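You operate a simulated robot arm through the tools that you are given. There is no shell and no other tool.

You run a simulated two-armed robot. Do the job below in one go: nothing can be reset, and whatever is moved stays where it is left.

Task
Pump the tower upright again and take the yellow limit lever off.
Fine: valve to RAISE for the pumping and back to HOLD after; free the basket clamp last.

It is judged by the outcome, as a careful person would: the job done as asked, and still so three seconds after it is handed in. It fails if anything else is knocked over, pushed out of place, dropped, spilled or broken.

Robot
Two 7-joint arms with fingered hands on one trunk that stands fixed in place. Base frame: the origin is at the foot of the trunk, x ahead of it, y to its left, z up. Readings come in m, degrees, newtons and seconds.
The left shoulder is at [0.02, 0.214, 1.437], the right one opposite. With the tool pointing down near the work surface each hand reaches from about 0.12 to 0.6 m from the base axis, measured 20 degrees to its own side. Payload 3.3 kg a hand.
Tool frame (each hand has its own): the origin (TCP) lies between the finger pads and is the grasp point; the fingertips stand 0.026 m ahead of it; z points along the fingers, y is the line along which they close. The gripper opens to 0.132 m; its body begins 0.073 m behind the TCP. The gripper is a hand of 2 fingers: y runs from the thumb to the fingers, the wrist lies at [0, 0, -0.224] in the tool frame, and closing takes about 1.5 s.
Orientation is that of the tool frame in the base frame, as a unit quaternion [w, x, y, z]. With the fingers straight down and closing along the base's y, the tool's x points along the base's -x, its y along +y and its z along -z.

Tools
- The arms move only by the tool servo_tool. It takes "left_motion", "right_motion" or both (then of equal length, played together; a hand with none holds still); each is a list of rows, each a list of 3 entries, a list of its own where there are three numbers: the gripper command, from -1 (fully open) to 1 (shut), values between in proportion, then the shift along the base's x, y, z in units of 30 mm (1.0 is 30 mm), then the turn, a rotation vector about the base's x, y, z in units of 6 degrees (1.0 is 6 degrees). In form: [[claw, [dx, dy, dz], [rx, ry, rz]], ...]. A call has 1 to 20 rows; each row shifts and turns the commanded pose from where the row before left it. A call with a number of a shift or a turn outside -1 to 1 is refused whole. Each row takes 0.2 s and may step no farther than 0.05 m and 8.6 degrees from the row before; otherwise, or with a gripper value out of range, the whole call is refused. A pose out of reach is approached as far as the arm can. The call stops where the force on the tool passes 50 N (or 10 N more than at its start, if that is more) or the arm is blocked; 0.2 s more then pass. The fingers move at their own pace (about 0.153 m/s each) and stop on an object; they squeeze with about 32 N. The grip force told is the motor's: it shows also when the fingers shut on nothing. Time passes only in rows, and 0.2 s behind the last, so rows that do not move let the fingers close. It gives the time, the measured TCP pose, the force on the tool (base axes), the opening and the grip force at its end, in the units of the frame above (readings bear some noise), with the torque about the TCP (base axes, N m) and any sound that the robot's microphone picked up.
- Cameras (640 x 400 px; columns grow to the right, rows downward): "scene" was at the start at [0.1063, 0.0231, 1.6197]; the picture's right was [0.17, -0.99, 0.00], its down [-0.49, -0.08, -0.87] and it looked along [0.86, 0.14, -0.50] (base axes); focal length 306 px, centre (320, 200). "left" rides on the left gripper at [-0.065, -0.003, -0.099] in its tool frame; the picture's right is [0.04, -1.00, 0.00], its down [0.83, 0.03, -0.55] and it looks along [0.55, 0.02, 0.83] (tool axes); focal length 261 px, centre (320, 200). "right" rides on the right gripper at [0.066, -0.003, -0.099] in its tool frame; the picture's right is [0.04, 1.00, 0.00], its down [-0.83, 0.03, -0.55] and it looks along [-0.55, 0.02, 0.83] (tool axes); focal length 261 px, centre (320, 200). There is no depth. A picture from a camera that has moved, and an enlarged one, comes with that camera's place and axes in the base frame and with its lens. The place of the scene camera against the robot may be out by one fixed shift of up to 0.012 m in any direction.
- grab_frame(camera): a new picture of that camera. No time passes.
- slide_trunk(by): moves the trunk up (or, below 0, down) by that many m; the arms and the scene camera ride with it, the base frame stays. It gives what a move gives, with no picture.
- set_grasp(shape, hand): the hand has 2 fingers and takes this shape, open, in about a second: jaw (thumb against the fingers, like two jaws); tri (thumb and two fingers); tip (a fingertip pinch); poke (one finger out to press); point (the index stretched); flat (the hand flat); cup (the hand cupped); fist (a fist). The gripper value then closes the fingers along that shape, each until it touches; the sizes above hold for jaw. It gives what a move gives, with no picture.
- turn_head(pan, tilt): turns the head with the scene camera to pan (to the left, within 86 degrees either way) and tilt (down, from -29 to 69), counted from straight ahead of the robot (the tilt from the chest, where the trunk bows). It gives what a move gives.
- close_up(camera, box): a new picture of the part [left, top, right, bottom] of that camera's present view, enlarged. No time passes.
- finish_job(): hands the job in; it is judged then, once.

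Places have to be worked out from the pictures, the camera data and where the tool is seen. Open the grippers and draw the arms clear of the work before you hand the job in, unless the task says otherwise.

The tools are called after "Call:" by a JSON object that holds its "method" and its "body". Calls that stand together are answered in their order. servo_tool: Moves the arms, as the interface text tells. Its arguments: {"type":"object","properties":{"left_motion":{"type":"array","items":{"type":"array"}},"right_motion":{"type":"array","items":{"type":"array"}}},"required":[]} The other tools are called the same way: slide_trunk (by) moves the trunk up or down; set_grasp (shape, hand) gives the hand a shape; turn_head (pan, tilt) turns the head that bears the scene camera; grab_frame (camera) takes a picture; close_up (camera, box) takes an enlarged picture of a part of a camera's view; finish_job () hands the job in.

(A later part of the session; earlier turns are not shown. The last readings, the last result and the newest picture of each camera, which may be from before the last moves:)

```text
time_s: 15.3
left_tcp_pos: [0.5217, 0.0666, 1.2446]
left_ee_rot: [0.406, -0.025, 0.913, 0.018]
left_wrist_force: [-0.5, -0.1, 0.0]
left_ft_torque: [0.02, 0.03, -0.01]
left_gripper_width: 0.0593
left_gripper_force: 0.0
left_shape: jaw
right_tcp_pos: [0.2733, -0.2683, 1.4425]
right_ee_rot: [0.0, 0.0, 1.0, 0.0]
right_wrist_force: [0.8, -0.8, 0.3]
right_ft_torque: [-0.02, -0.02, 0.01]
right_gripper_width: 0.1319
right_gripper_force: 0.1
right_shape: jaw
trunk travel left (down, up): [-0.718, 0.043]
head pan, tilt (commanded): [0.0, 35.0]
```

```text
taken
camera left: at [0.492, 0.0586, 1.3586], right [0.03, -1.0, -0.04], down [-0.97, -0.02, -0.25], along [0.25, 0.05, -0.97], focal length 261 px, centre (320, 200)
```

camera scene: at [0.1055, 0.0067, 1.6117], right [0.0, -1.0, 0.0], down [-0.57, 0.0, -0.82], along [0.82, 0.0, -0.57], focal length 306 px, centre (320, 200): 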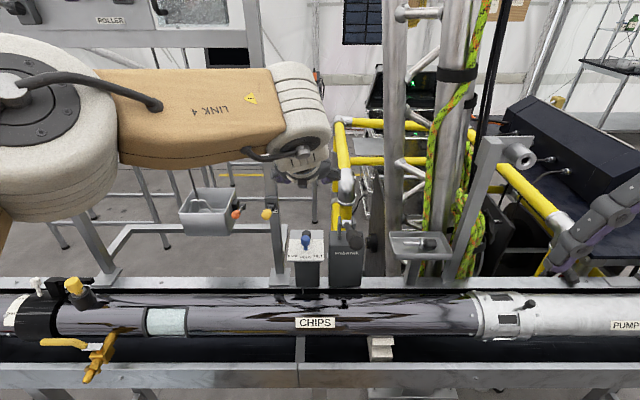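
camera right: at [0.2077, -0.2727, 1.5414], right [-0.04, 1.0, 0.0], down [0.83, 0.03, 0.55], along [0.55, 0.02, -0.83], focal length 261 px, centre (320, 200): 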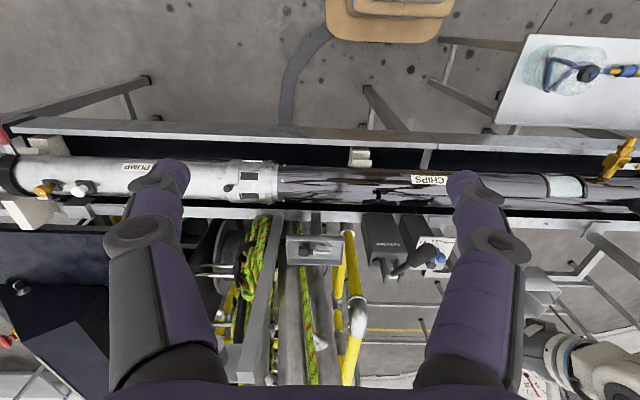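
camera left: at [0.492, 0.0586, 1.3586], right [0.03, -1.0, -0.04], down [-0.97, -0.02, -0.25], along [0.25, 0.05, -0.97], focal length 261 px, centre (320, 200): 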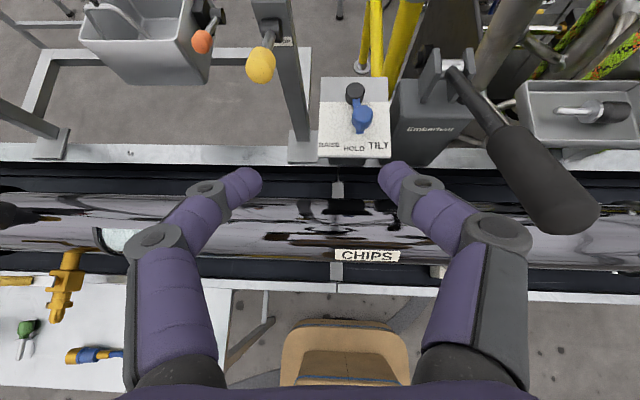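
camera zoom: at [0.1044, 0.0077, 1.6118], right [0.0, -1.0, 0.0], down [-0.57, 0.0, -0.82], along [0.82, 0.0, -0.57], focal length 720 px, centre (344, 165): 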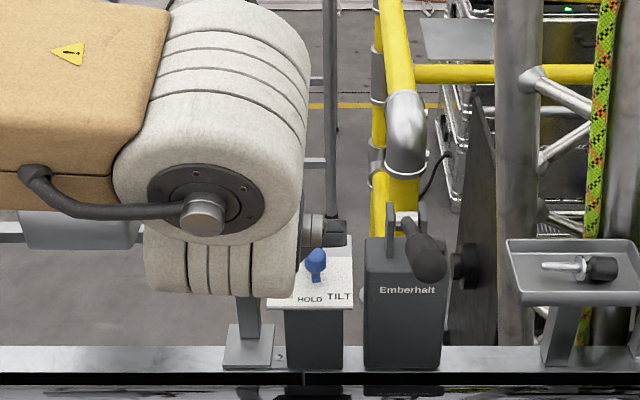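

Let me check whether the valve lever shifted.

Call:
{"method": "close_up", "body": {"camera": "left", "box": [310, 70, 400, 170]}}

Call:
{"method": "close_up", "body": {"camera": "scene", "box": [280, 225, 360, 275]}}

```text
4.00 times, centred on (355, 120) of left
camera zoom: at [0.492, 0.0586, 1.3586], right [0.03, -1.0, -0.04], down [-0.97, -0.02, -0.25], along [0.25, 0.05, -0.97], focal length 1043 px, centre (180, 520)
```

zoom: 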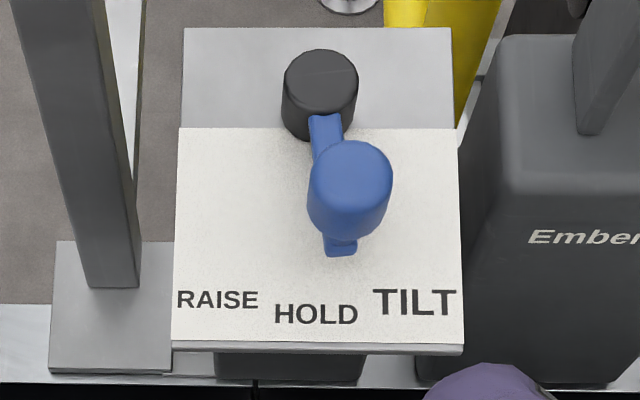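

```text
8.00 times, centred on (320, 250) of scene
camera zoom: at [0.1044, 0.0077, 1.6118], right [0.0, -1.0, 0.0], down [-0.57, 0.0, -0.82], along [0.82, 0.0, -0.57], focal length 2447 px, centre (320, -200)
```

zoom: 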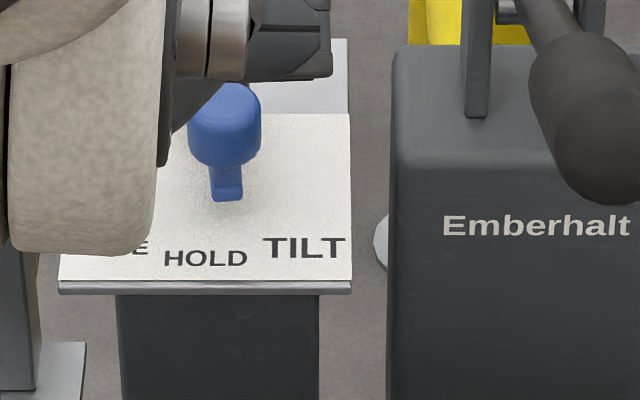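

The lever got nudged about 8° toward TILT (still near HOLD; gauge steady), and I will set it properly next. The arm needs the shoulder lower for reach, so I raise the left hand and then lower the trunk 0.2 m.

Call:
{"method": "servo_tool", "body": {"left_motion": [[0.1, [-0.3, 0, 1], [0, 0, 0]], [0.1, [-0.3, 0, 1], [0, 0, 0]], [0.1, [-0.3, 0, 1], [0, 0, 0]], [0.1, [-0.3, 0, 1], [0, 0, 0]], [0.1, [0, 0, 1], [0, 0, 0]]]}}

Call:
{"method": "slide_trunk", "body": {"by": -0.1}}

Call:
{"method": "grab_frame", "body": {"camera": "scene"}}

Call:
{"method": "grab_frame", "body": {"camera": "left"}}

```text
time_s: 16.5
left_tcp_pos: [0.4901, 0.0696, 1.395]
left_ee_rot: [0.405, -0.025, 0.914, 0.018]
left_wrist_force: [0.6, 0.8, 0.3]
left_ft_torque: [-0.03, 0.02, 0.02]
left_gripper_width: 0.0596
left_gripper_force: 0.1
left_shape: jaw
right_tcp_pos: [0.2734, -0.268, 1.4428]
right_ee_rot: [0.0, 0.0, 1.0, 0.0]
right_wrist_force: [-0.2, -0.7, -0.3]
right_ft_torque: [0.0, 0.03, 0.01]
right_gripper_width: 0.1317
right_gripper_force: 0.0
right_shape: jaw
trunk travel left (down, up): [-0.718, 0.043]
head pan, tilt (commanded): [0.0, 35.0]
```

```text
time_s: 17.8
left_tcp_pos: [0.4889, 0.0681, 1.2961]
left_ee_rot: [0.405, -0.025, 0.914, 0.017]
left_wrist_force: [-0.5, 0.9, -0.3]
left_ft_torque: [-0.01, -0.01, 0.01]
left_gripper_width: 0.0594
left_gripper_force: 0.1
left_shape: jaw
right_tcp_pos: [0.2737, -0.268, 1.3438]
right_ee_rot: [0.0, 0.0, 1.0, 0.0]
right_wrist_force: [-0.9, 0.4, 0.9]
right_ft_torque: [-0.01, -0.04, 0.03]
right_gripper_width: 0.1319
right_gripper_force: 0.0
right_shape: jaw
trunk travel left (down, up): [-0.618, 0.143]
head pan, tilt (commanded): [0.0, 35.0]
```

```text
taken
camera scene: at [0.1059, 0.008, 1.5118], right [0.0, -1.0, 0.0], down [-0.57, 0.0, -0.82], along [0.82, 0.0, -0.57], focal length 306 px, centre (320, 200)
```

scene: 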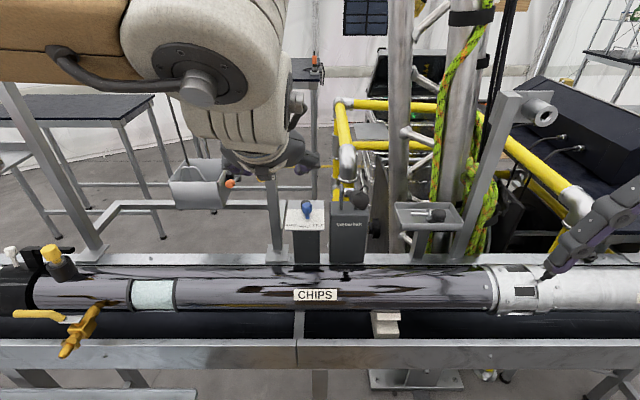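

```text
taken
camera left: at [0.4571, 0.061, 1.4094], right [0.03, -1.0, -0.04], down [-0.97, -0.02, -0.25], along [0.25, 0.05, -0.97], focal length 261 px, centre (320, 200)
```

left: 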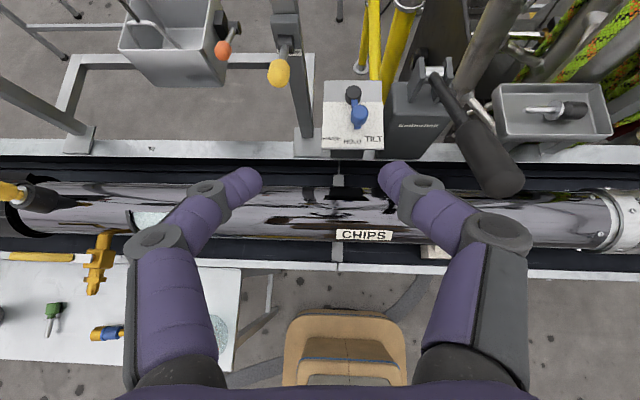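

Clear so far; I lower another 0.1 m.

Call:
{"method": "slide_trunk", "body": {"by": -0.1}}

Call:
{"method": "grab_frame", "body": {"camera": "scene"}}

Call:
{"method": "grab_frame", "body": {"camera": "right"}}

Call:
{"method": "grab_frame", "body": {"camera": "left"}}

```text
time_s: 19.1
left_tcp_pos: [0.4881, 0.068, 1.1962]
left_ee_rot: [0.405, -0.025, 0.914, 0.018]
left_wrist_force: [1.3, 0.4, 1.0]
left_ft_torque: [-0.02, 0.0, -0.03]
left_gripper_width: 0.0593
left_gripper_force: 0.1
left_shape: jaw
right_tcp_pos: [0.2733, -0.268, 1.243]
right_ee_rot: [-0.001, 0.0, 1.0, 0.0]
right_wrist_force: [-0.8, 0.4, 0.0]
right_ft_torque: [0.03, 0.0, 0.01]
right_gripper_width: 0.1316
right_gripper_force: 0.2
right_shape: jaw
trunk travel left (down, up): [-0.518, 0.243]
head pan, tilt (commanded): [0.0, 35.0]
```

```text
taken
camera scene: at [0.1099, 0.008, 1.4117], right [0.0, -1.0, 0.0], down [-0.57, 0.0, -0.82], along [0.82, 0.0, -0.57], focal length 306 px, centre (320, 200)
```

scene: 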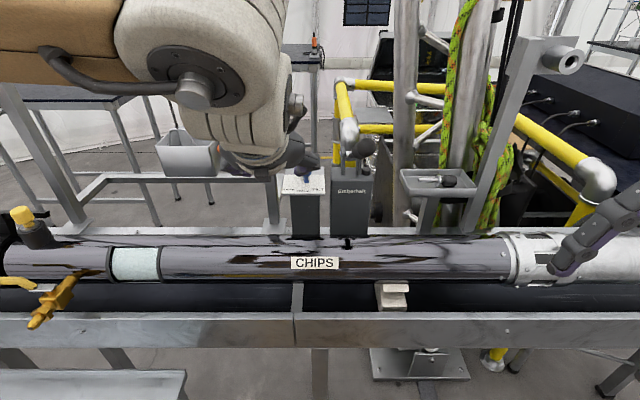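

```text
taken
camera right: at [0.2071, -0.2714, 1.3419], right [-0.04, 1.0, 0.0], down [0.83, 0.03, 0.55], along [0.55, 0.02, -0.83], focal length 261 px, centre (320, 200)
```

right: 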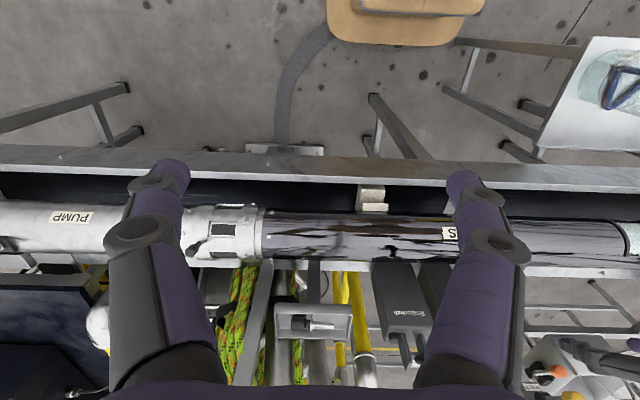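

```text
taken
camera left: at [0.4571, 0.061, 1.3094], right [0.03, -1.0, -0.04], down [-0.97, -0.02, -0.25], along [0.25, 0.05, -0.97], focal length 261 px, centre (320, 200)
```

left: 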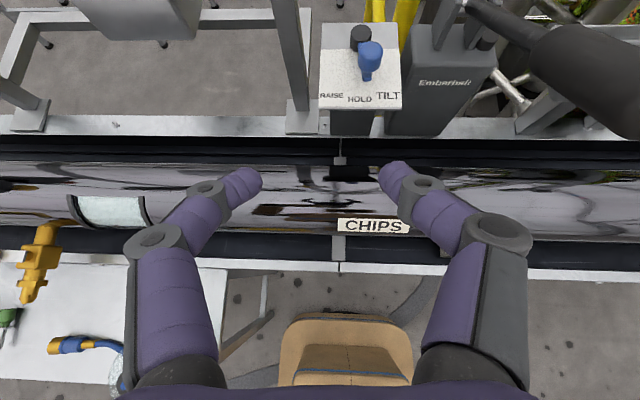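

Peg now at about (0.659, 0.027, 1.093). With the fingers narrowed to 43 mm for clearance from the pump handle, I straighten the roll and move to the pre-grasp point.

Call:
{"method": "servo_tool", "body": {"left_motion": [[0.35, [0.6, -0.33, -0.1], [-0.025, 0.022, -0.115]], [0.35, [0.6, -0.33, -0.1], [-0.025, 0.022, -0.115]], [0.35, [0.6, -0.33, -0.2], [-0.025, 0.022, -0.115]], [0.35, [0.6, -0.33, -0.3], [-0.025, 0.022, -0.115]], [0.35, [0.5, 0, -0.3], [-0.025, 0.022, -0.115]]]}}

Call:
{"method": "grab_frame", "body": {"camera": "left"}}

```text
time_s: 20.3
left_tcp_pos: [0.5742, 0.0279, 1.1671]
left_ee_rot: [0.401, 0.0, 0.916, -0.001]
left_wrist_force: [-0.5, -0.2, -0.3]
left_ft_torque: [-0.04, -0.02, 0.04]
left_gripper_width: 0.0434
left_gripper_force: 0.0
left_shape: jaw
right_tcp_pos: [0.2739, -0.2683, 1.2431]
right_ee_rot: [-0.001, 0.0, 1.0, -0.001]
right_wrist_force: [0.2, 0.2, 0.4]
right_ft_torque: [-0.02, -0.02, -0.03]
right_gripper_width: 0.132
right_gripper_force: 0.0
right_shape: jaw
trunk travel left (down, up): [-0.518, 0.243]
head pan, tilt (commanded): [0.0, 35.0]
```

```text
taken
camera left: at [0.5447, 0.0251, 1.2802], right [-0.03, -1.0, -0.03], down [-0.97, 0.03, -0.24], along [0.24, 0.02, -0.97], focal length 261 px, centre (320, 200)
```

left: 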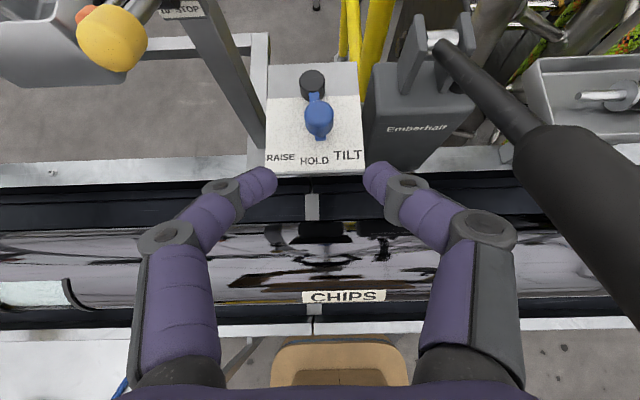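

Aligned with the peg. I advance onto it.

Call:
{"method": "servo_tool", "body": {"left_motion": [[0.35, [0.68, -0.02, -0.56], [0, 0, 0]], [0.35, [0.68, -0.02, -0.56], [0, 0, 0]], [0.35, [0.68, -0.02, -0.56], [0, 0, 0]], [0.35, [0.6, -0.02, -0.5], [0, 0, 0]]]}}

Call:
{"method": "grab_frame", "body": {"camera": "left"}}

```text
time_s: 21.5
left_tcp_pos: [0.6638, 0.052, 1.1067]
left_ee_rot: [0.403, -0.025, 0.915, 0.0]
left_wrist_force: [-0.8, 0.4, 1.0]
left_ft_torque: [-0.01, -0.04, 0.01]
left_gripper_width: 0.0432
left_gripper_force: 0.1
left_shape: jaw
right_tcp_pos: [0.2739, -0.2689, 1.2434]
right_ee_rot: [-0.001, -0.001, 1.0, -0.001]
right_wrist_force: [0.1, -0.3, 0.5]
right_ft_torque: [-0.03, -0.01, 0.0]
right_gripper_width: 0.1318
right_gripper_force: 0.2
right_shape: jaw
trunk travel left (down, up): [-0.518, 0.243]
head pan, tilt (commanded): [0.0, 35.0]
stopped in row 4 (left hand): the arm was blocked; the commanded pose is now the measured one
```

```text
taken
camera left: at [0.634, 0.049, 1.2209], right [0.02, -1.0, -0.01], down [-0.97, -0.01, -0.24], along [0.24, 0.02, -0.97], focal length 261 px, centre (320, 200)
```

left: 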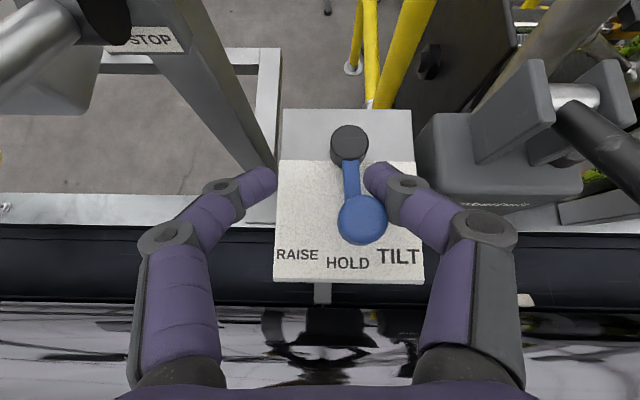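

Blocked again with a sideways drift of 2.5 cm, without tool force now. I look at what the arm may be touching.

Call:
{"method": "grab_frame", "body": {"camera": "scene"}}

Call:
{"method": "close_up", "body": {"camera": "left", "box": [260, 90, 480, 300]}}

Call:
{"method": "grab_frame", "body": {"camera": "right"}}

```text
taken
camera scene: at [0.1098, 0.0075, 1.4116], right [0.0, -1.0, 0.0], down [-0.57, 0.0, -0.82], along [0.82, 0.0, -0.57], focal length 306 px, centre (320, 200)
```

scene: 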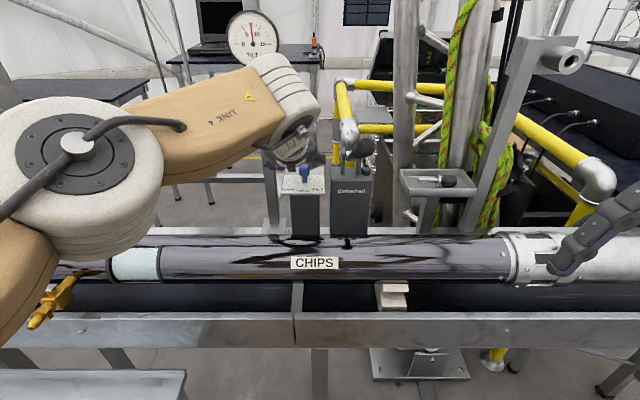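

```text
1.90 times, centred on (370, 195) of left
camera zoom: at [0.634, 0.049, 1.2209], right [0.02, -1.0, -0.01], down [-0.97, -0.01, -0.24], along [0.24, 0.02, -0.97], focal length 496 px, centre (225, 210)
```

zoom: 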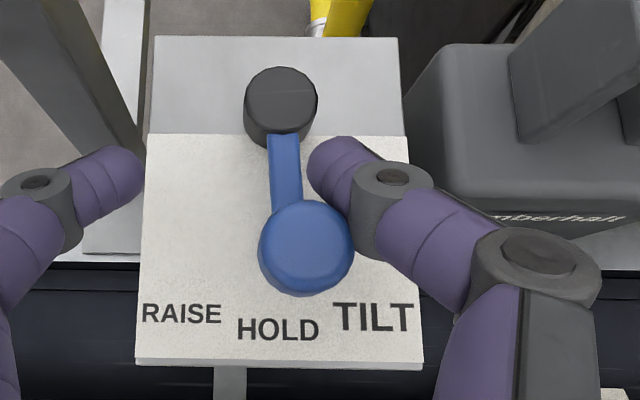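

```text
taken
camera right: at [0.2071, -0.2719, 1.3417], right [-0.04, 1.0, 0.0], down [0.83, 0.03, 0.55], along [0.55, 0.02, -0.83], focal length 261 px, centre (320, 200)
```

right: 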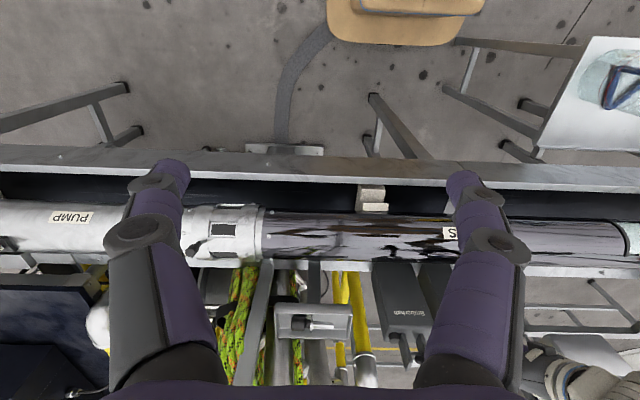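

The wrist's right side is likely brushing the pump handle tip, but the peg is now between the fingers against the right-hand finger. Moving +y leads away from the handle, so I push the peg toward RAISE.

Call:
{"method": "servo_tool", "body": {"left_motion": [[0.35, [0, 0.25, 0], [0, 0, 0]], [0.35, [0, 0.25, 0], [0, 0, 0]], [0.35, [0, 0.25, 0], [0, 0, 0]], [0.35, [0.02, 0.25, 0], [0, 0, 0]]]}}

Call:
{"method": "grab_frame", "body": {"camera": "left"}}

Call:
{"method": "grab_frame", "body": {"camera": "scene"}}

```text
time_s: 22.5
left_tcp_pos: [0.6626, 0.0775, 1.1063]
left_ee_rot: [0.403, -0.021, 0.915, -0.001]
left_wrist_force: [0.5, -2.2, 0.1]
left_ft_torque: [-0.02, 0.01, 0.03]
left_gripper_width: 0.044
left_gripper_force: 0.0
left_shape: jaw
right_tcp_pos: [0.2745, -0.2678, 1.2417]
right_ee_rot: [0.0, 0.0, 1.0, 0.0]
right_wrist_force: [0.3, -0.5, -0.3]
right_ft_torque: [0.03, 0.01, 0.02]
right_gripper_width: 0.1317
right_gripper_force: 0.0
right_shape: jaw
trunk travel left (down, up): [-0.518, 0.243]
head pan, tilt (commanded): [0.0, 35.0]
```

```text
taken
camera left: at [0.6333, 0.0752, 1.221], right [0.01, -1.0, -0.01], down [-0.97, -0.01, -0.24], along [0.24, 0.01, -0.97], focal length 261 px, centre (320, 200)
```

left: 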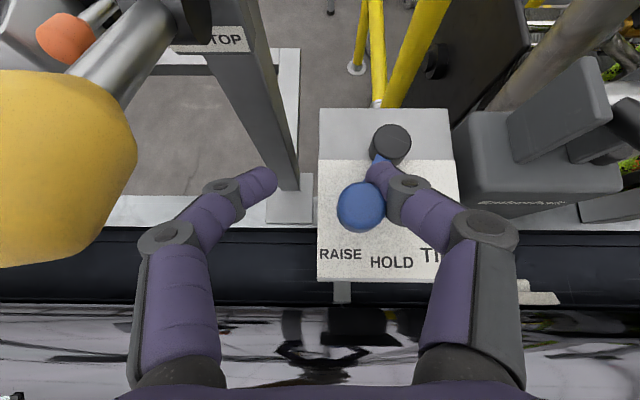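

```text
taken
camera scene: at [0.1105, 0.0081, 1.4116], right [0.0, -1.0, 0.0], down [-0.57, 0.0, -0.82], along [0.82, 0.0, -0.57], focal length 306 px, centre (320, 200)
```

scene: 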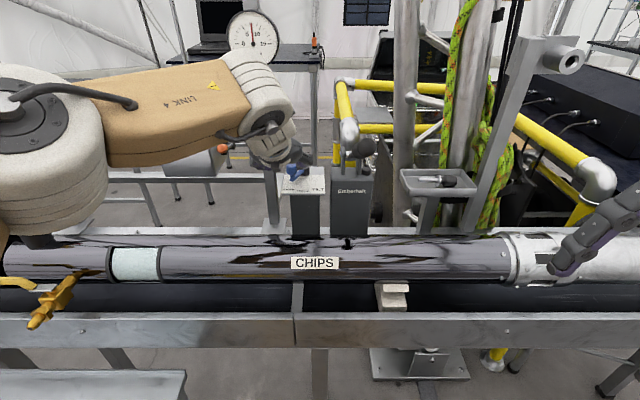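

The lever turned about 26°, pointing about at RAISE, with only ~2 N. I check the pointer closely.

Call:
{"method": "close_up", "body": {"camera": "left", "box": [300, 100, 480, 290]}}

Call:
{"method": "close_up", "body": {"camera": "scene", "box": [220, 60, 360, 210]}}

```text
2.11 times, centred on (390, 195) of left
camera zoom: at [0.6333, 0.0752, 1.221], right [0.01, -1.0, -0.01], down [-0.97, -0.01, -0.24], along [0.24, 0.01, -0.97], focal length 549 px, centre (173, 210)
```

zoom: 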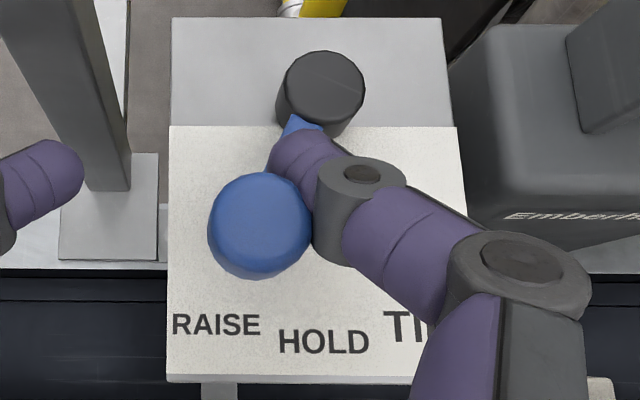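

```text
2.67 times, centred on (290, 135) of scene
camera zoom: at [0.1105, 0.0081, 1.4116], right [0.0, -1.0, 0.0], down [-0.57, 0.0, -0.82], along [0.82, 0.0, -0.57], focal length 816 px, centre (400, 373)
```

zoom: 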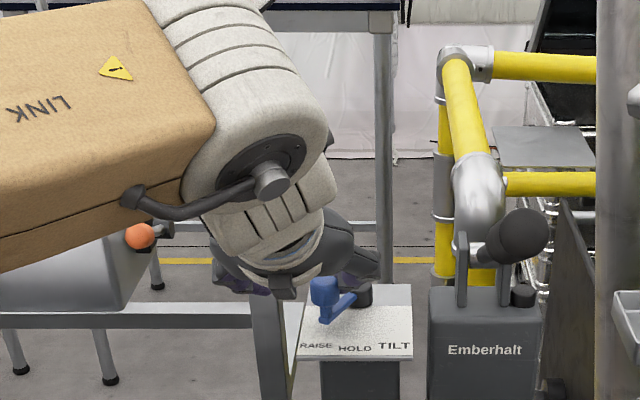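

The lever points at about 28°, at RAISE. I nudge a few millimetres more to feel for the end stop.

Call:
{"method": "servo_tool", "body": {"left_motion": [[0.35, [0.02, 0.1, 0], [0, 0, 0]], [0.35, [0.02, 0.1, 0], [0, 0, 0]], [0.35, [0, 0, 0], [0, 0, 0]]]}}

Call:
{"method": "grab_frame", "body": {"camera": "left"}}

```text
time_s: 23.3
left_tcp_pos: [0.6656, 0.0843, 1.108]
left_ee_rot: [0.402, -0.022, 0.915, 0.0]
left_wrist_force: [2.3, -2.3, -0.7]
left_ft_torque: [0.0, -0.02, 0.09]
left_gripper_width: 0.0446
left_gripper_force: 0.1
left_shape: jaw
right_tcp_pos: [0.2735, -0.2689, 1.2428]
right_ee_rot: [-0.001, 0.0, 1.0, 0.0]
right_wrist_force: [0.2, 0.2, 0.1]
right_ft_torque: [-0.02, -0.02, -0.03]
right_gripper_width: 0.132
right_gripper_force: 0.1
right_shape: jaw
trunk travel left (down, up): [-0.518, 0.243]
head pan, tilt (commanded): [0.0, 35.0]
```

```text
taken
camera left: at [0.6346, 0.0815, 1.2214], right [0.01, -1.0, -0.01], down [-0.97, -0.01, -0.24], along [0.24, 0.01, -0.97], focal length 261 px, centre (320, 200)
```

left: 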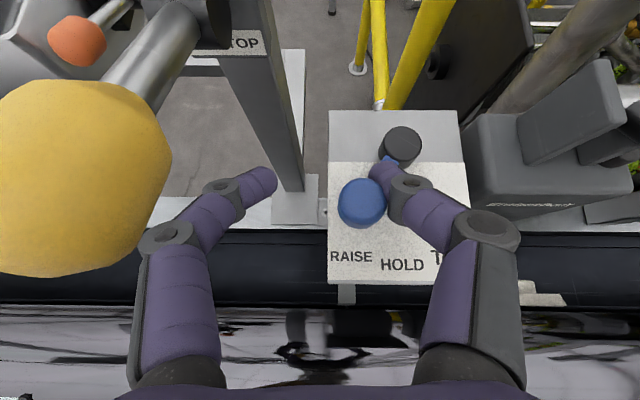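

Force is still small (about 3 N) at ~33°. One more small nudge to see whether there is a stop.

Call:
{"method": "servo_tool", "body": {"left_motion": [[0.35, [0.03, 0.1, 0], [0, 0, 0]], [0.35, [0, 0, 0], [0, 0, 0]]]}}

Call:
{"method": "close_up", "body": {"camera": "left", "box": [300, 100, 480, 290]}}

```text
time_s: 23.9
left_tcp_pos: [0.6663, 0.0867, 1.1081]
left_ee_rot: [0.403, -0.02, 0.915, 0.0]
left_wrist_force: [3.1, -2.9, -1.1]
left_ft_torque: [0.04, -0.03, 0.1]
left_gripper_width: 0.0453
left_gripper_force: 0.0
left_shape: jaw
right_tcp_pos: [0.2737, -0.2694, 1.2429]
right_ee_rot: [-0.002, -0.001, 1.0, 0.0]
right_wrist_force: [-0.9, -0.8, 0.1]
right_ft_torque: [0.0, -0.01, 0.02]
right_gripper_width: 0.1318
right_gripper_force: 0.0
right_shape: jaw
trunk travel left (down, up): [-0.518, 0.243]
head pan, tilt (commanded): [0.0, 35.0]
```

```text
2.11 times, centred on (390, 195) of left
camera zoom: at [0.6355, 0.084, 1.2219], right [0.01, -1.0, -0.01], down [-0.97, -0.01, -0.24], along [0.24, 0.02, -0.97], focal length 549 px, centre (173, 210)
```

zoom: 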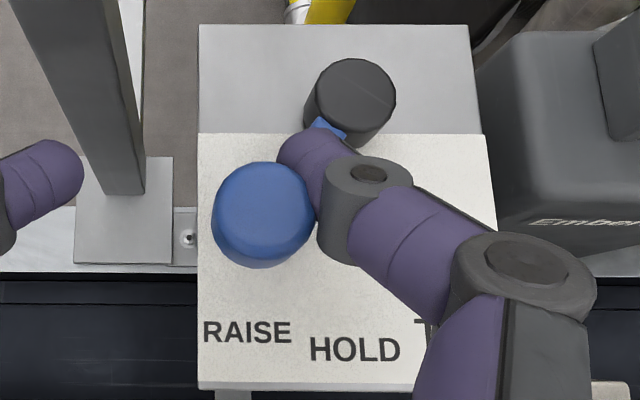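

Lever is well in RAISE (~35°). I free the finger from the peg and retreat along the tool axis, then up and to the left.

Call:
{"method": "servo_tool", "body": {"left_motion": [[0.35, [0, -0.2, 0], [0, 0, 0]], [0.35, [-0.36, 0, 0.34], [0, 0, 0]], [0.35, [-0.73, 0, 0.68], [0, 0, 0]], [0.35, [-0.73, 0, 0.68], [0, 0, 0]], [0.35, [-0.73, 0, 0.68], [0, 0, 0]], [0.35, [-0.8, 0.2, 0.5], [0, 0, 0]], [0.35, [-0.8, 0.5, 0.5], [0, 0, 0]], [0.35, [0, 1, 0.6], [0, 0, 0]], [0.35, [0, 1, 0.6], [0, 0, 0]], [0.35, [0, 1, 0.6], [0, 0, 0]], [0.35, [0, 1, 0.6], [0, 0, 0]]]}}

Call:
{"method": "grab_frame", "body": {"camera": "scene"}}

Call:
{"method": "grab_frame", "body": {"camera": "left"}}

```text
time_s: 26.3
left_tcp_pos: [0.54, 0.2256, 1.2803]
left_ee_rot: [0.403, -0.021, 0.915, 0.001]
left_wrist_force: [0.3, -1.3, -0.2]
left_ft_torque: [-0.03, 0.04, -0.01]
left_gripper_width: 0.0428
left_gripper_force: 0.1
left_shape: jaw
right_tcp_pos: [0.273, -0.2664, 1.2436]
right_ee_rot: [0.0, 0.0, 1.0, 0.0]
right_wrist_force: [0.5, -0.6, 0.1]
right_ft_torque: [-0.03, -0.01, 0.01]
right_gripper_width: 0.1319
right_gripper_force: 0.1
right_shape: jaw
trunk travel left (down, up): [-0.518, 0.243]
head pan, tilt (commanded): [0.0, 35.0]
```

```text
taken
camera scene: at [0.1097, 0.0088, 1.4116], right [0.0, -1.0, 0.0], down [-0.57, 0.0, -0.82], along [0.82, 0.0, -0.57], focal length 306 px, centre (320, 200)
```

scene: 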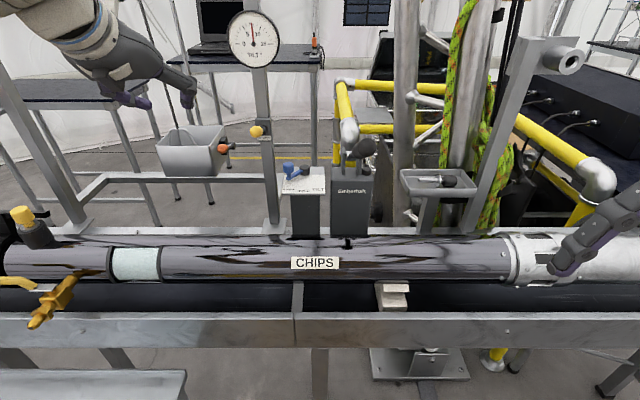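

```text
taken
camera left: at [0.5089, 0.2231, 1.3941], right [0.01, -1.0, -0.01], down [-0.97, -0.01, -0.24], along [0.24, 0.01, -0.97], focal length 261 px, centre (320, 200)
```

left: 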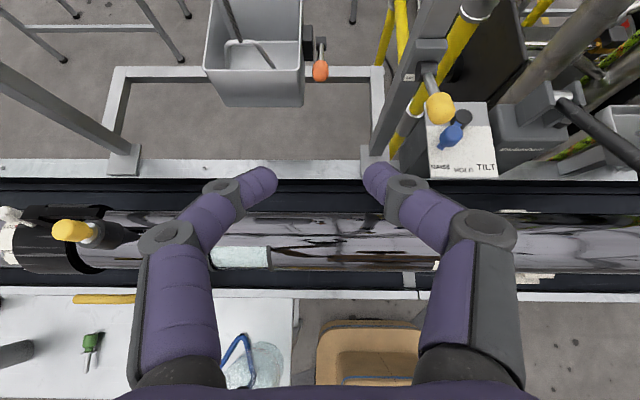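

Clear. I check the valve, gauge and pump handle in the scene view.

Call:
{"method": "close_up", "body": {"camera": "scene", "box": [270, 120, 390, 200]}}

Call:
{"method": "close_up", "body": {"camera": "scene", "box": [215, 0, 295, 80]}}

Call:
{"method": "close_up", "body": {"camera": "scene", "box": [200, 110, 290, 170]}}

Call:
{"method": "close_up", "body": {"camera": "left", "box": [290, 20, 510, 200]}}

```text
5.00 times, centred on (330, 160) of scene
camera zoom: at [0.1097, 0.0088, 1.4116], right [0.0, -1.0, 0.0], down [-0.57, 0.0, -0.82], along [0.82, 0.0, -0.57], focal length 1529 px, centre (270, 400)
```

zoom: 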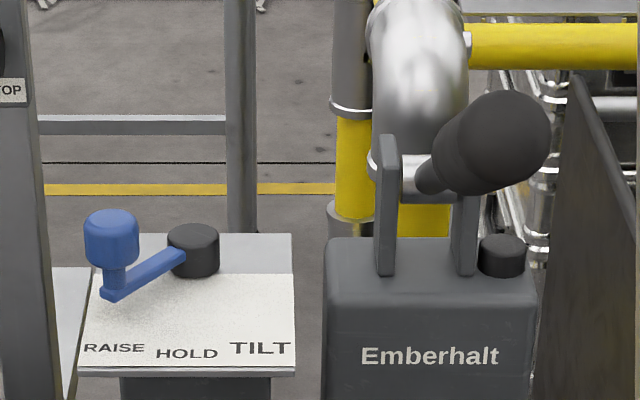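

```text
5.00 times, centred on (255, 40) of scene
camera zoom: at [0.1097, 0.0088, 1.4116], right [0.0, -1.0, 0.0], down [-0.57, 0.0, -0.82], along [0.82, 0.0, -0.57], focal length 1529 px, centre (645, 1000)
```

zoom: 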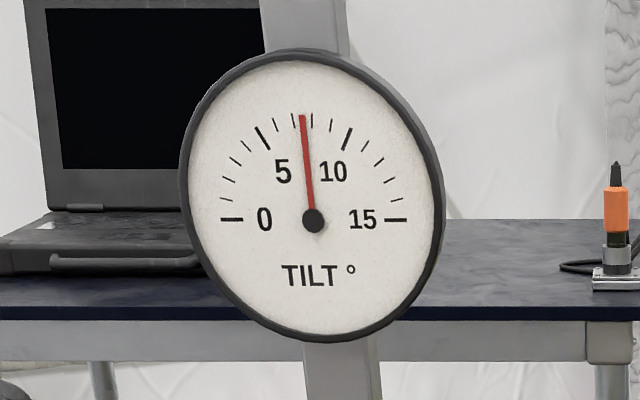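

```text
6.67 times, centred on (245, 140) of scene
camera zoom: at [0.1097, 0.0088, 1.4116], right [0.0, -1.0, 0.0], down [-0.57, 0.0, -0.82], along [0.82, 0.0, -0.57], focal length 2039 px, centre (820, 600)
```

zoom: 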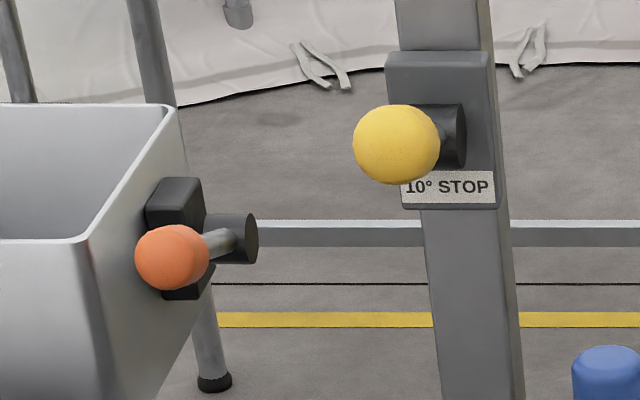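

```text
2.22 times, centred on (400, 110) of left
camera zoom: at [0.5089, 0.2231, 1.3941], right [0.01, -1.0, -0.01], down [-0.97, -0.01, -0.24], along [0.24, 0.01, -0.97], focal length 579 px, centre (142, 400)
```

zoom: 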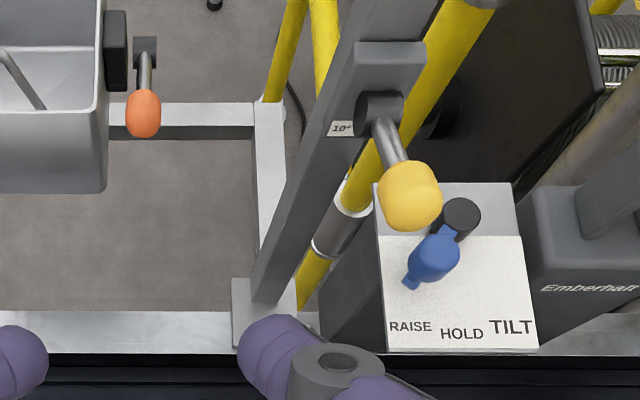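

The pointer stands at about 40°, somewhat past the RAISE label at 25°, gauge 7.5°. I now bring the right hand, pitched 45°, in front of the pump handle's grip (tip at (0.527, -0.069, 1.21)) to try the pump.

Call:
{"method": "servo_tool", "body": {"right_motion": [[-0.3, [0.8, 0.4, 0.3], [0, -0.94, 0]], [-0.3, [0.86, 0.6, 0.3], [0, -0.94, 0]], [-0.3, [0.86, 0.8, 0.3], [0, -0.94, 0]], [-0.3, [0.86, 0.9, 0.3], [0, -0.94, 0]], [-0.3, [0.86, 0.95, 0.1], [0, -0.94, 0]], [-0.3, [0.86, 0.95, 0], [0, -0.94, 0]], [-0.3, [0.86, 1, 0], [0, -0.94, 0]], [-0.3, [0.86, 1, 0], [0, -0.94, 0]]]}}

Call:
{"method": "grab_frame", "body": {"camera": "right"}}

Call:
{"method": "grab_frame", "body": {"camera": "scene"}}

```text
time_s: 28.1
left_tcp_pos: [0.5395, 0.2248, 1.2804]
left_ee_rot: [0.404, -0.021, 0.915, -0.001]
left_wrist_force: [0.7, 0.2, 0.9]
left_ft_torque: [-0.02, -0.02, 0.01]
left_gripper_width: 0.0431
left_gripper_force: 0.1
left_shape: jaw
right_tcp_pos: [0.4769, -0.0681, 1.2797]
right_ee_rot: [0.384, 0.0, 0.923, 0.0]
right_wrist_force: [0.1, 0.2, 0.2]
right_ft_torque: [0.02, -0.03, -0.01]
right_gripper_width: 0.0865
right_gripper_force: 0.1
right_shape: jaw
trunk travel left (down, up): [-0.518, 0.243]
head pan, tilt (commanded): [0.0, 35.0]
```

```text
taken
camera right: at [0.3601, -0.0715, 1.3033], right [-0.03, 1.0, -0.03], down [0.2, 0.03, 0.98], along [0.98, 0.02, -0.2], focal length 261 px, centre (320, 200)
```

right: 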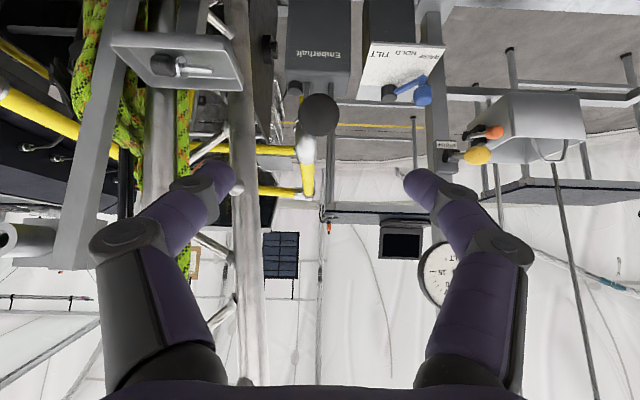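

```text
taken
camera scene: at [0.1106, 0.0092, 1.4115], right [0.0, -1.0, 0.0], down [-0.57, 0.0, -0.82], along [0.82, 0.0, -0.57], focal length 306 px, centre (320, 200)
```

scene: 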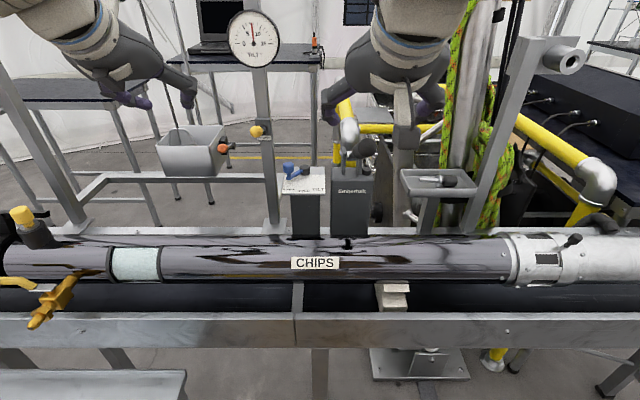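

The handle tip appears at (0.527, -0.071, 1.208), straight ahead of the fingers. I advance along the tool axis around the grip.

Call:
{"method": "servo_tool", "body": {"right_motion": [[-0.3, [0.69, -0.02, -0.74], [0, 0, 0]], [-0.3, [0.69, -0.02, -0.74], [0, 0, 0]], [-0.3, [0.69, -0.02, -0.74], [0, 0, 0]], [-0.3, [0.69, -0.02, -0.74], [0, 0, 0]]]}}

Call:
{"method": "grab_frame", "body": {"camera": "right"}}

Call:
{"method": "close_up", "body": {"camera": "scene", "box": [260, 80, 440, 220]}}

Call:
{"method": "grab_frame", "body": {"camera": "left"}}

```text
time_s: 29.1
left_tcp_pos: [0.5404, 0.2243, 1.2796]
left_ee_rot: [0.403, -0.02, 0.915, -0.001]
left_wrist_force: [0.3, 0.1, -0.1]
left_ft_torque: [-0.02, 0.0, 0.0]
left_gripper_width: 0.0432
left_gripper_force: 0.1
left_shape: jaw
right_tcp_pos: [0.5611, -0.0735, 1.1933]
right_ee_rot: [0.383, 0.0, 0.924, 0.0]
right_wrist_force: [-0.2, 0.3, -0.5]
right_ft_torque: [-0.01, 0.0, -0.02]
right_gripper_width: 0.0864
right_gripper_force: 0.1
right_shape: jaw
trunk travel left (down, up): [-0.518, 0.243]
head pan, tilt (commanded): [0.0, 35.0]
```

```text
taken
camera right: at [0.4436, -0.0766, 1.2171], right [-0.03, 1.0, -0.03], down [0.2, 0.03, 0.98], along [0.98, 0.02, -0.2], focal length 261 px, centre (320, 200)
```

right: 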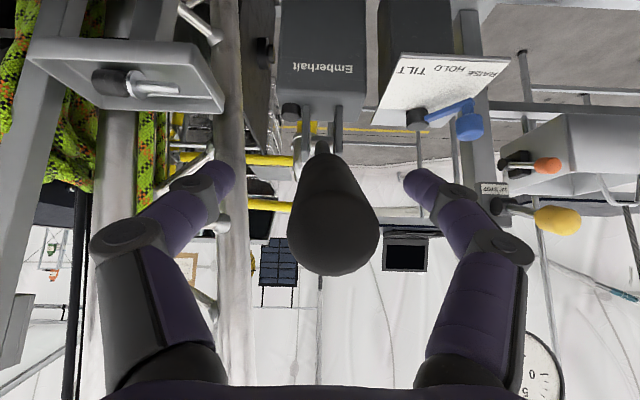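

```text
2.86 times, centred on (350, 150) of scene
camera zoom: at [0.1108, 0.0079, 1.4115], right [0.0, -1.0, 0.0], down [-0.57, 0.0, -0.82], along [0.82, 0.0, -0.57], focal length 874 px, centre (234, 343)
```

zoom: 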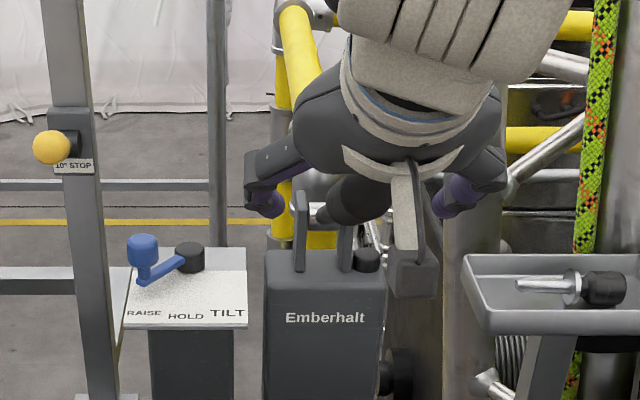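

```text
taken
camera left: at [0.5101, 0.2219, 1.3937], right [0.01, -1.0, -0.01], down [-0.97, -0.01, -0.24], along [0.24, 0.02, -0.97], focal length 261 px, centre (320, 200)
```

left: 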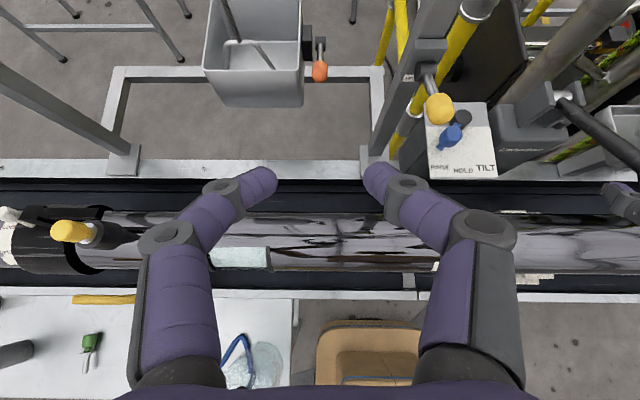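

The grip is centred between the fingers. I close on it.

Call:
{"method": "servo_tool", "body": {"right_motion": [[1, [0, 0, 0], [0, 0, 0]], [1, [0, 0, 0], [0, 0, 0]], [1, [0, 0, 0], [0, 0, 0]], [1, [0, 0, 0], [0, 0, 0]], [1, [0, 0, 0], [0, 0, 0]], [1, [0, 0, 0], [0, 0, 0]], [1, [0, 0, 0], [0, 0, 0]]]}}

Call:
{"method": "grab_frame", "body": {"camera": "right"}}

```text
time_s: 30.7
left_tcp_pos: [0.5396, 0.225, 1.28]
left_ee_rot: [0.403, -0.021, 0.915, -0.001]
left_wrist_force: [0.4, -0.2, 0.2]
left_ft_torque: [0.03, 0.04, 0.02]
left_gripper_width: 0.0429
left_gripper_force: 0.0
left_shape: jaw
right_tcp_pos: [0.5604, -0.0734, 1.1942]
right_ee_rot: [0.383, 0.0, 0.924, 0.0]
right_wrist_force: [-0.8, 1.0, -7.7]
right_ft_torque: [-0.01, 0.08, 0.05]
right_gripper_width: 0.0224
right_gripper_force: 32.0
right_shape: jaw
trunk travel left (down, up): [-0.518, 0.243]
head pan, tilt (commanded): [0.0, 35.0]
```

```text
taken
camera right: at [0.4431, -0.0763, 1.2173], right [-0.03, 1.0, -0.03], down [0.2, 0.03, 0.98], along [0.98, 0.02, -0.2], focal length 261 px, centre (320, 200)
```

right: 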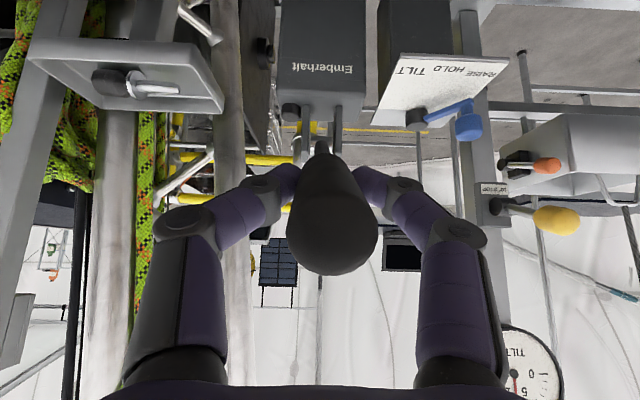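

Held at 22 mm with 32 N. I try the first part of a down stroke along the handle's arc (about 10°), watching the force.

Call:
{"method": "servo_tool", "body": {"right_motion": [[1, [-0.14, 0, -0.27], [0, -0.2, 0]], [1, [-0.14, 0, -0.27], [0, -0.2, 0]], [1, [-0.11, 0, -0.27], [0, -0.2, 0]], [1, [-0.11, 0, -0.27], [0, -0.2, 0]]]}}

Call:
{"method": "grab_frame", "body": {"camera": "right"}}

```text
time_s: 31.7
left_tcp_pos: [0.5401, 0.2249, 1.2801]
left_ee_rot: [0.403, -0.021, 0.915, 0.0]
left_wrist_force: [-0.9, -0.8, -0.3]
left_ft_torque: [-0.01, 0.0, 0.01]
left_gripper_width: 0.0428
left_gripper_force: 0.0
left_shape: jaw
right_tcp_pos: [0.5458, -0.0731, 1.1608]
right_ee_rot: [0.423, 0.0, 0.906, 0.001]
right_wrist_force: [4.4, -3.0, 5.1]
right_ft_torque: [0.0, -0.17, -0.05]
right_gripper_width: 0.0225
right_gripper_force: 32.0
right_shape: jaw
trunk travel left (down, up): [-0.518, 0.243]
head pan, tilt (commanded): [0.0, 35.0]
```

```text
taken
camera right: at [0.427, -0.0758, 1.1748], right [-0.02, 1.0, -0.03], down [0.11, 0.03, 0.99], along [0.99, 0.02, -0.11], focal length 261 px, centre (320, 200)
```

right: 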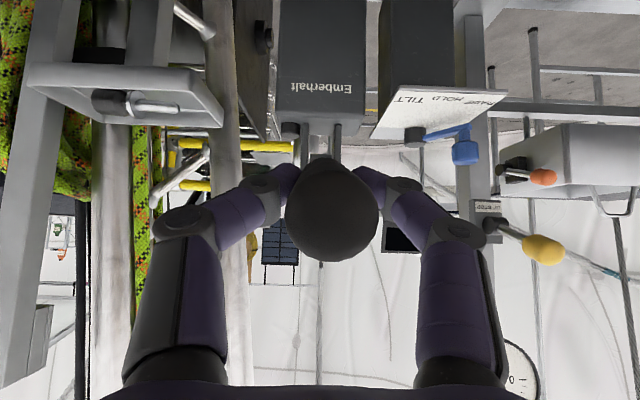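

Handle follows with ~5 N. I continue the stroke down to about horizontal.

Call:
{"method": "servo_tool", "body": {"right_motion": [[1, [-0.087, 0, -0.277], [0, -0.2, 0]], [1, [-0.087, 0, -0.277], [0, -0.2, 0]], [1, [-0.063, 0, -0.285], [0, -0.2, 0]], [1, [-0.063, 0, -0.285], [0, -0.2, 0]], [1, [-0.037, 0, -0.288], [0, -0.2, 0]], [1, [-0.037, 0, -0.288], [0, -0.2, 0]], [1, [-0.013, 0, -0.29], [0, -0.2, 0]], [1, [-0.013, 0, -0.29], [0, -0.2, 0]]]}}

Call:
{"method": "grab_frame", "body": {"camera": "scene"}}

Call:
{"method": "close_up", "body": {"camera": "scene", "box": [215, 0, 295, 80]}}

Call:
{"method": "grab_frame", "body": {"camera": "right"}}

```text
time_s: 33.5
left_tcp_pos: [0.5419, 0.2255, 1.2794]
left_ee_rot: [0.402, -0.021, 0.915, 0.0]
left_wrist_force: [-0.6, -0.1, -0.3]
left_ft_torque: [-0.01, 0.0, 0.02]
left_gripper_width: 0.0428
left_gripper_force: 0.0
left_shape: jaw
right_tcp_pos: [0.535, -0.0744, 1.0921]
right_ee_rot: [0.497, 0.0, 0.868, 0.0]
right_wrist_force: [24.0, 3.0, 14.3]
right_ft_torque: [0.12, -0.51, -0.04]
right_gripper_width: 0.0222
right_gripper_force: 31.5
right_shape: jaw
trunk travel left (down, up): [-0.518, 0.243]
head pan, tilt (commanded): [0.0, 35.0]
```

```text
taken
camera scene: at [0.1131, 0.0088, 1.4114], right [0.0, -1.0, 0.0], down [-0.58, 0.0, -0.82], along [0.82, 0.0, -0.58], focal length 306 px, centre (320, 200)
```

scene: 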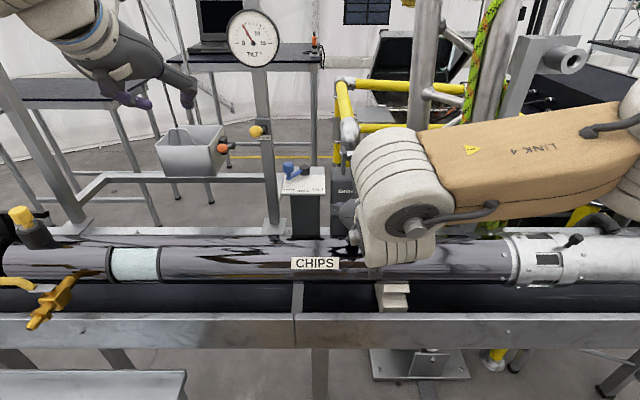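

```text
5.00 times, centred on (255, 40) of scene
camera zoom: at [0.1131, 0.0088, 1.4114], right [0.0, -1.0, 0.0], down [-0.58, 0.0, -0.82], along [0.82, 0.0, -0.58], focal length 1529 px, centre (645, 1000)
```

zoom: 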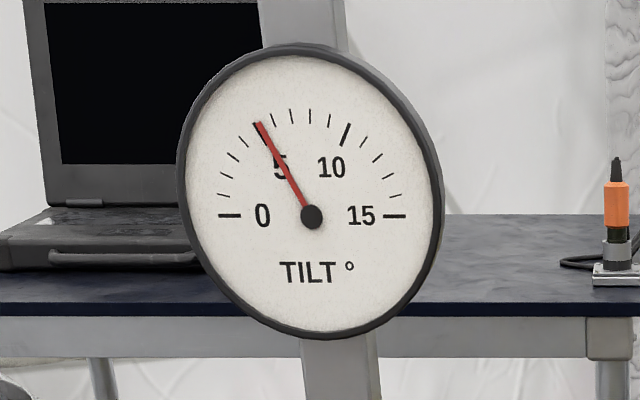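

```text
taken
camera right: at [0.4161, -0.0761, 1.0858], right [-0.02, 1.0, -0.03], down [-0.06, 0.03, 1.0], along [1.0, 0.02, 0.05], focal length 261 px, centre (320, 200)
```

right: 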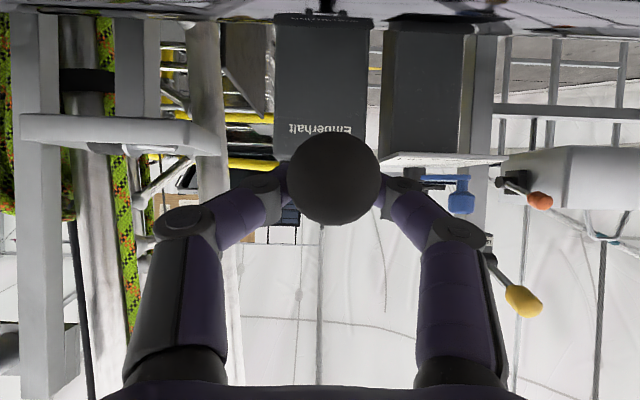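

One down stroke took the gauge from 7.5° to 5.0°, so the valve is in RAISE. The handle is about horizontal; I raise it again along the same arc.

Call:
{"method": "servo_tool", "body": {"right_motion": [[1, [0.06, 0, 0.29], [0, 0.2, 0]], [1, [0.013, 0, 0.29], [0, 0.2, 0]], [1, [0.074, 0, 0.576], [0, 0.4, 0]], [1, [0.126, 0, 0.57], [0, 0.4, 0]], [1, [0.174, 0, 0.554], [0, 0.4, 0]], [1, [0.22, 0, 0.54], [0, 0.4, 0]], [1, [0.26, 0, 0.54], [0, 0.4, 0]]]}}

Call:
{"method": "close_up", "body": {"camera": "scene", "box": [215, 0, 295, 80]}}

Call:
{"method": "grab_frame", "body": {"camera": "right"}}

```text
time_s: 35.1
left_tcp_pos: [0.5364, 0.2245, 1.2815]
left_ee_rot: [0.402, -0.021, 0.915, 0.0]
left_wrist_force: [0.3, 0.5, 0.1]
left_ft_torque: [-0.03, -0.03, 0.0]
left_gripper_width: 0.0433
left_gripper_force: 0.0
left_shape: jaw
right_tcp_pos: [0.5594, -0.0726, 1.1923]
right_ee_rot: [0.382, -0.001, 0.924, -0.001]
right_wrist_force: [-11.6, -1.8, -0.3]
right_ft_torque: [0.01, 0.26, -0.02]
right_gripper_width: 0.0225
right_gripper_force: 32.1
right_shape: jaw
trunk travel left (down, up): [-0.518, 0.243]
head pan, tilt (commanded): [0.0, 35.0]
```

```text
5.00 times, centred on (255, 40) of scene
camera zoom: at [0.1076, 0.0079, 1.4117], right [0.0, -1.0, 0.0], down [-0.57, 0.0, -0.82], along [0.82, 0.0, -0.57], focal length 1529 px, centre (645, 1000)
```

zoom: 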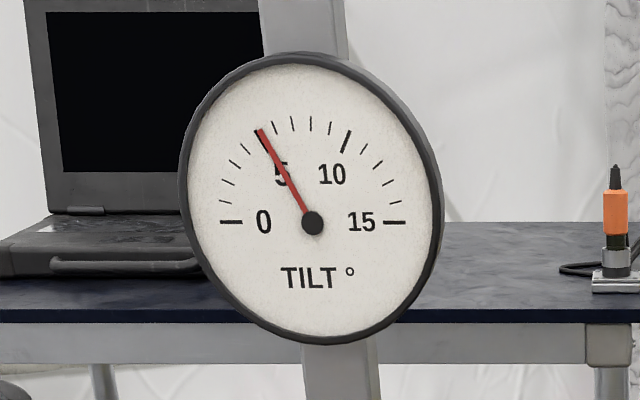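

```text
taken
camera right: at [0.4428, -0.0763, 1.2164], right [-0.03, 1.0, -0.03], down [0.2, 0.04, 0.98], along [0.98, 0.02, -0.2], focal length 261 px, centre (320, 200)
```

right: 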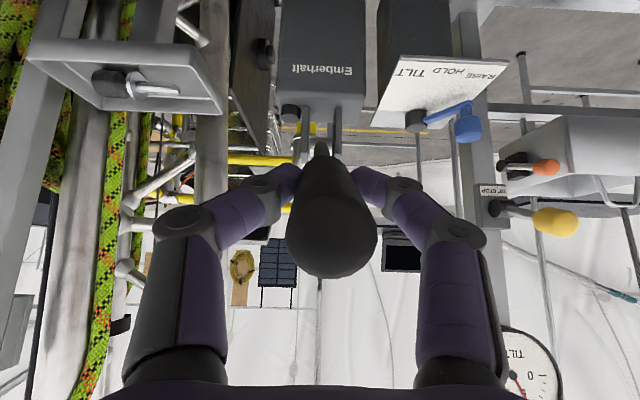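

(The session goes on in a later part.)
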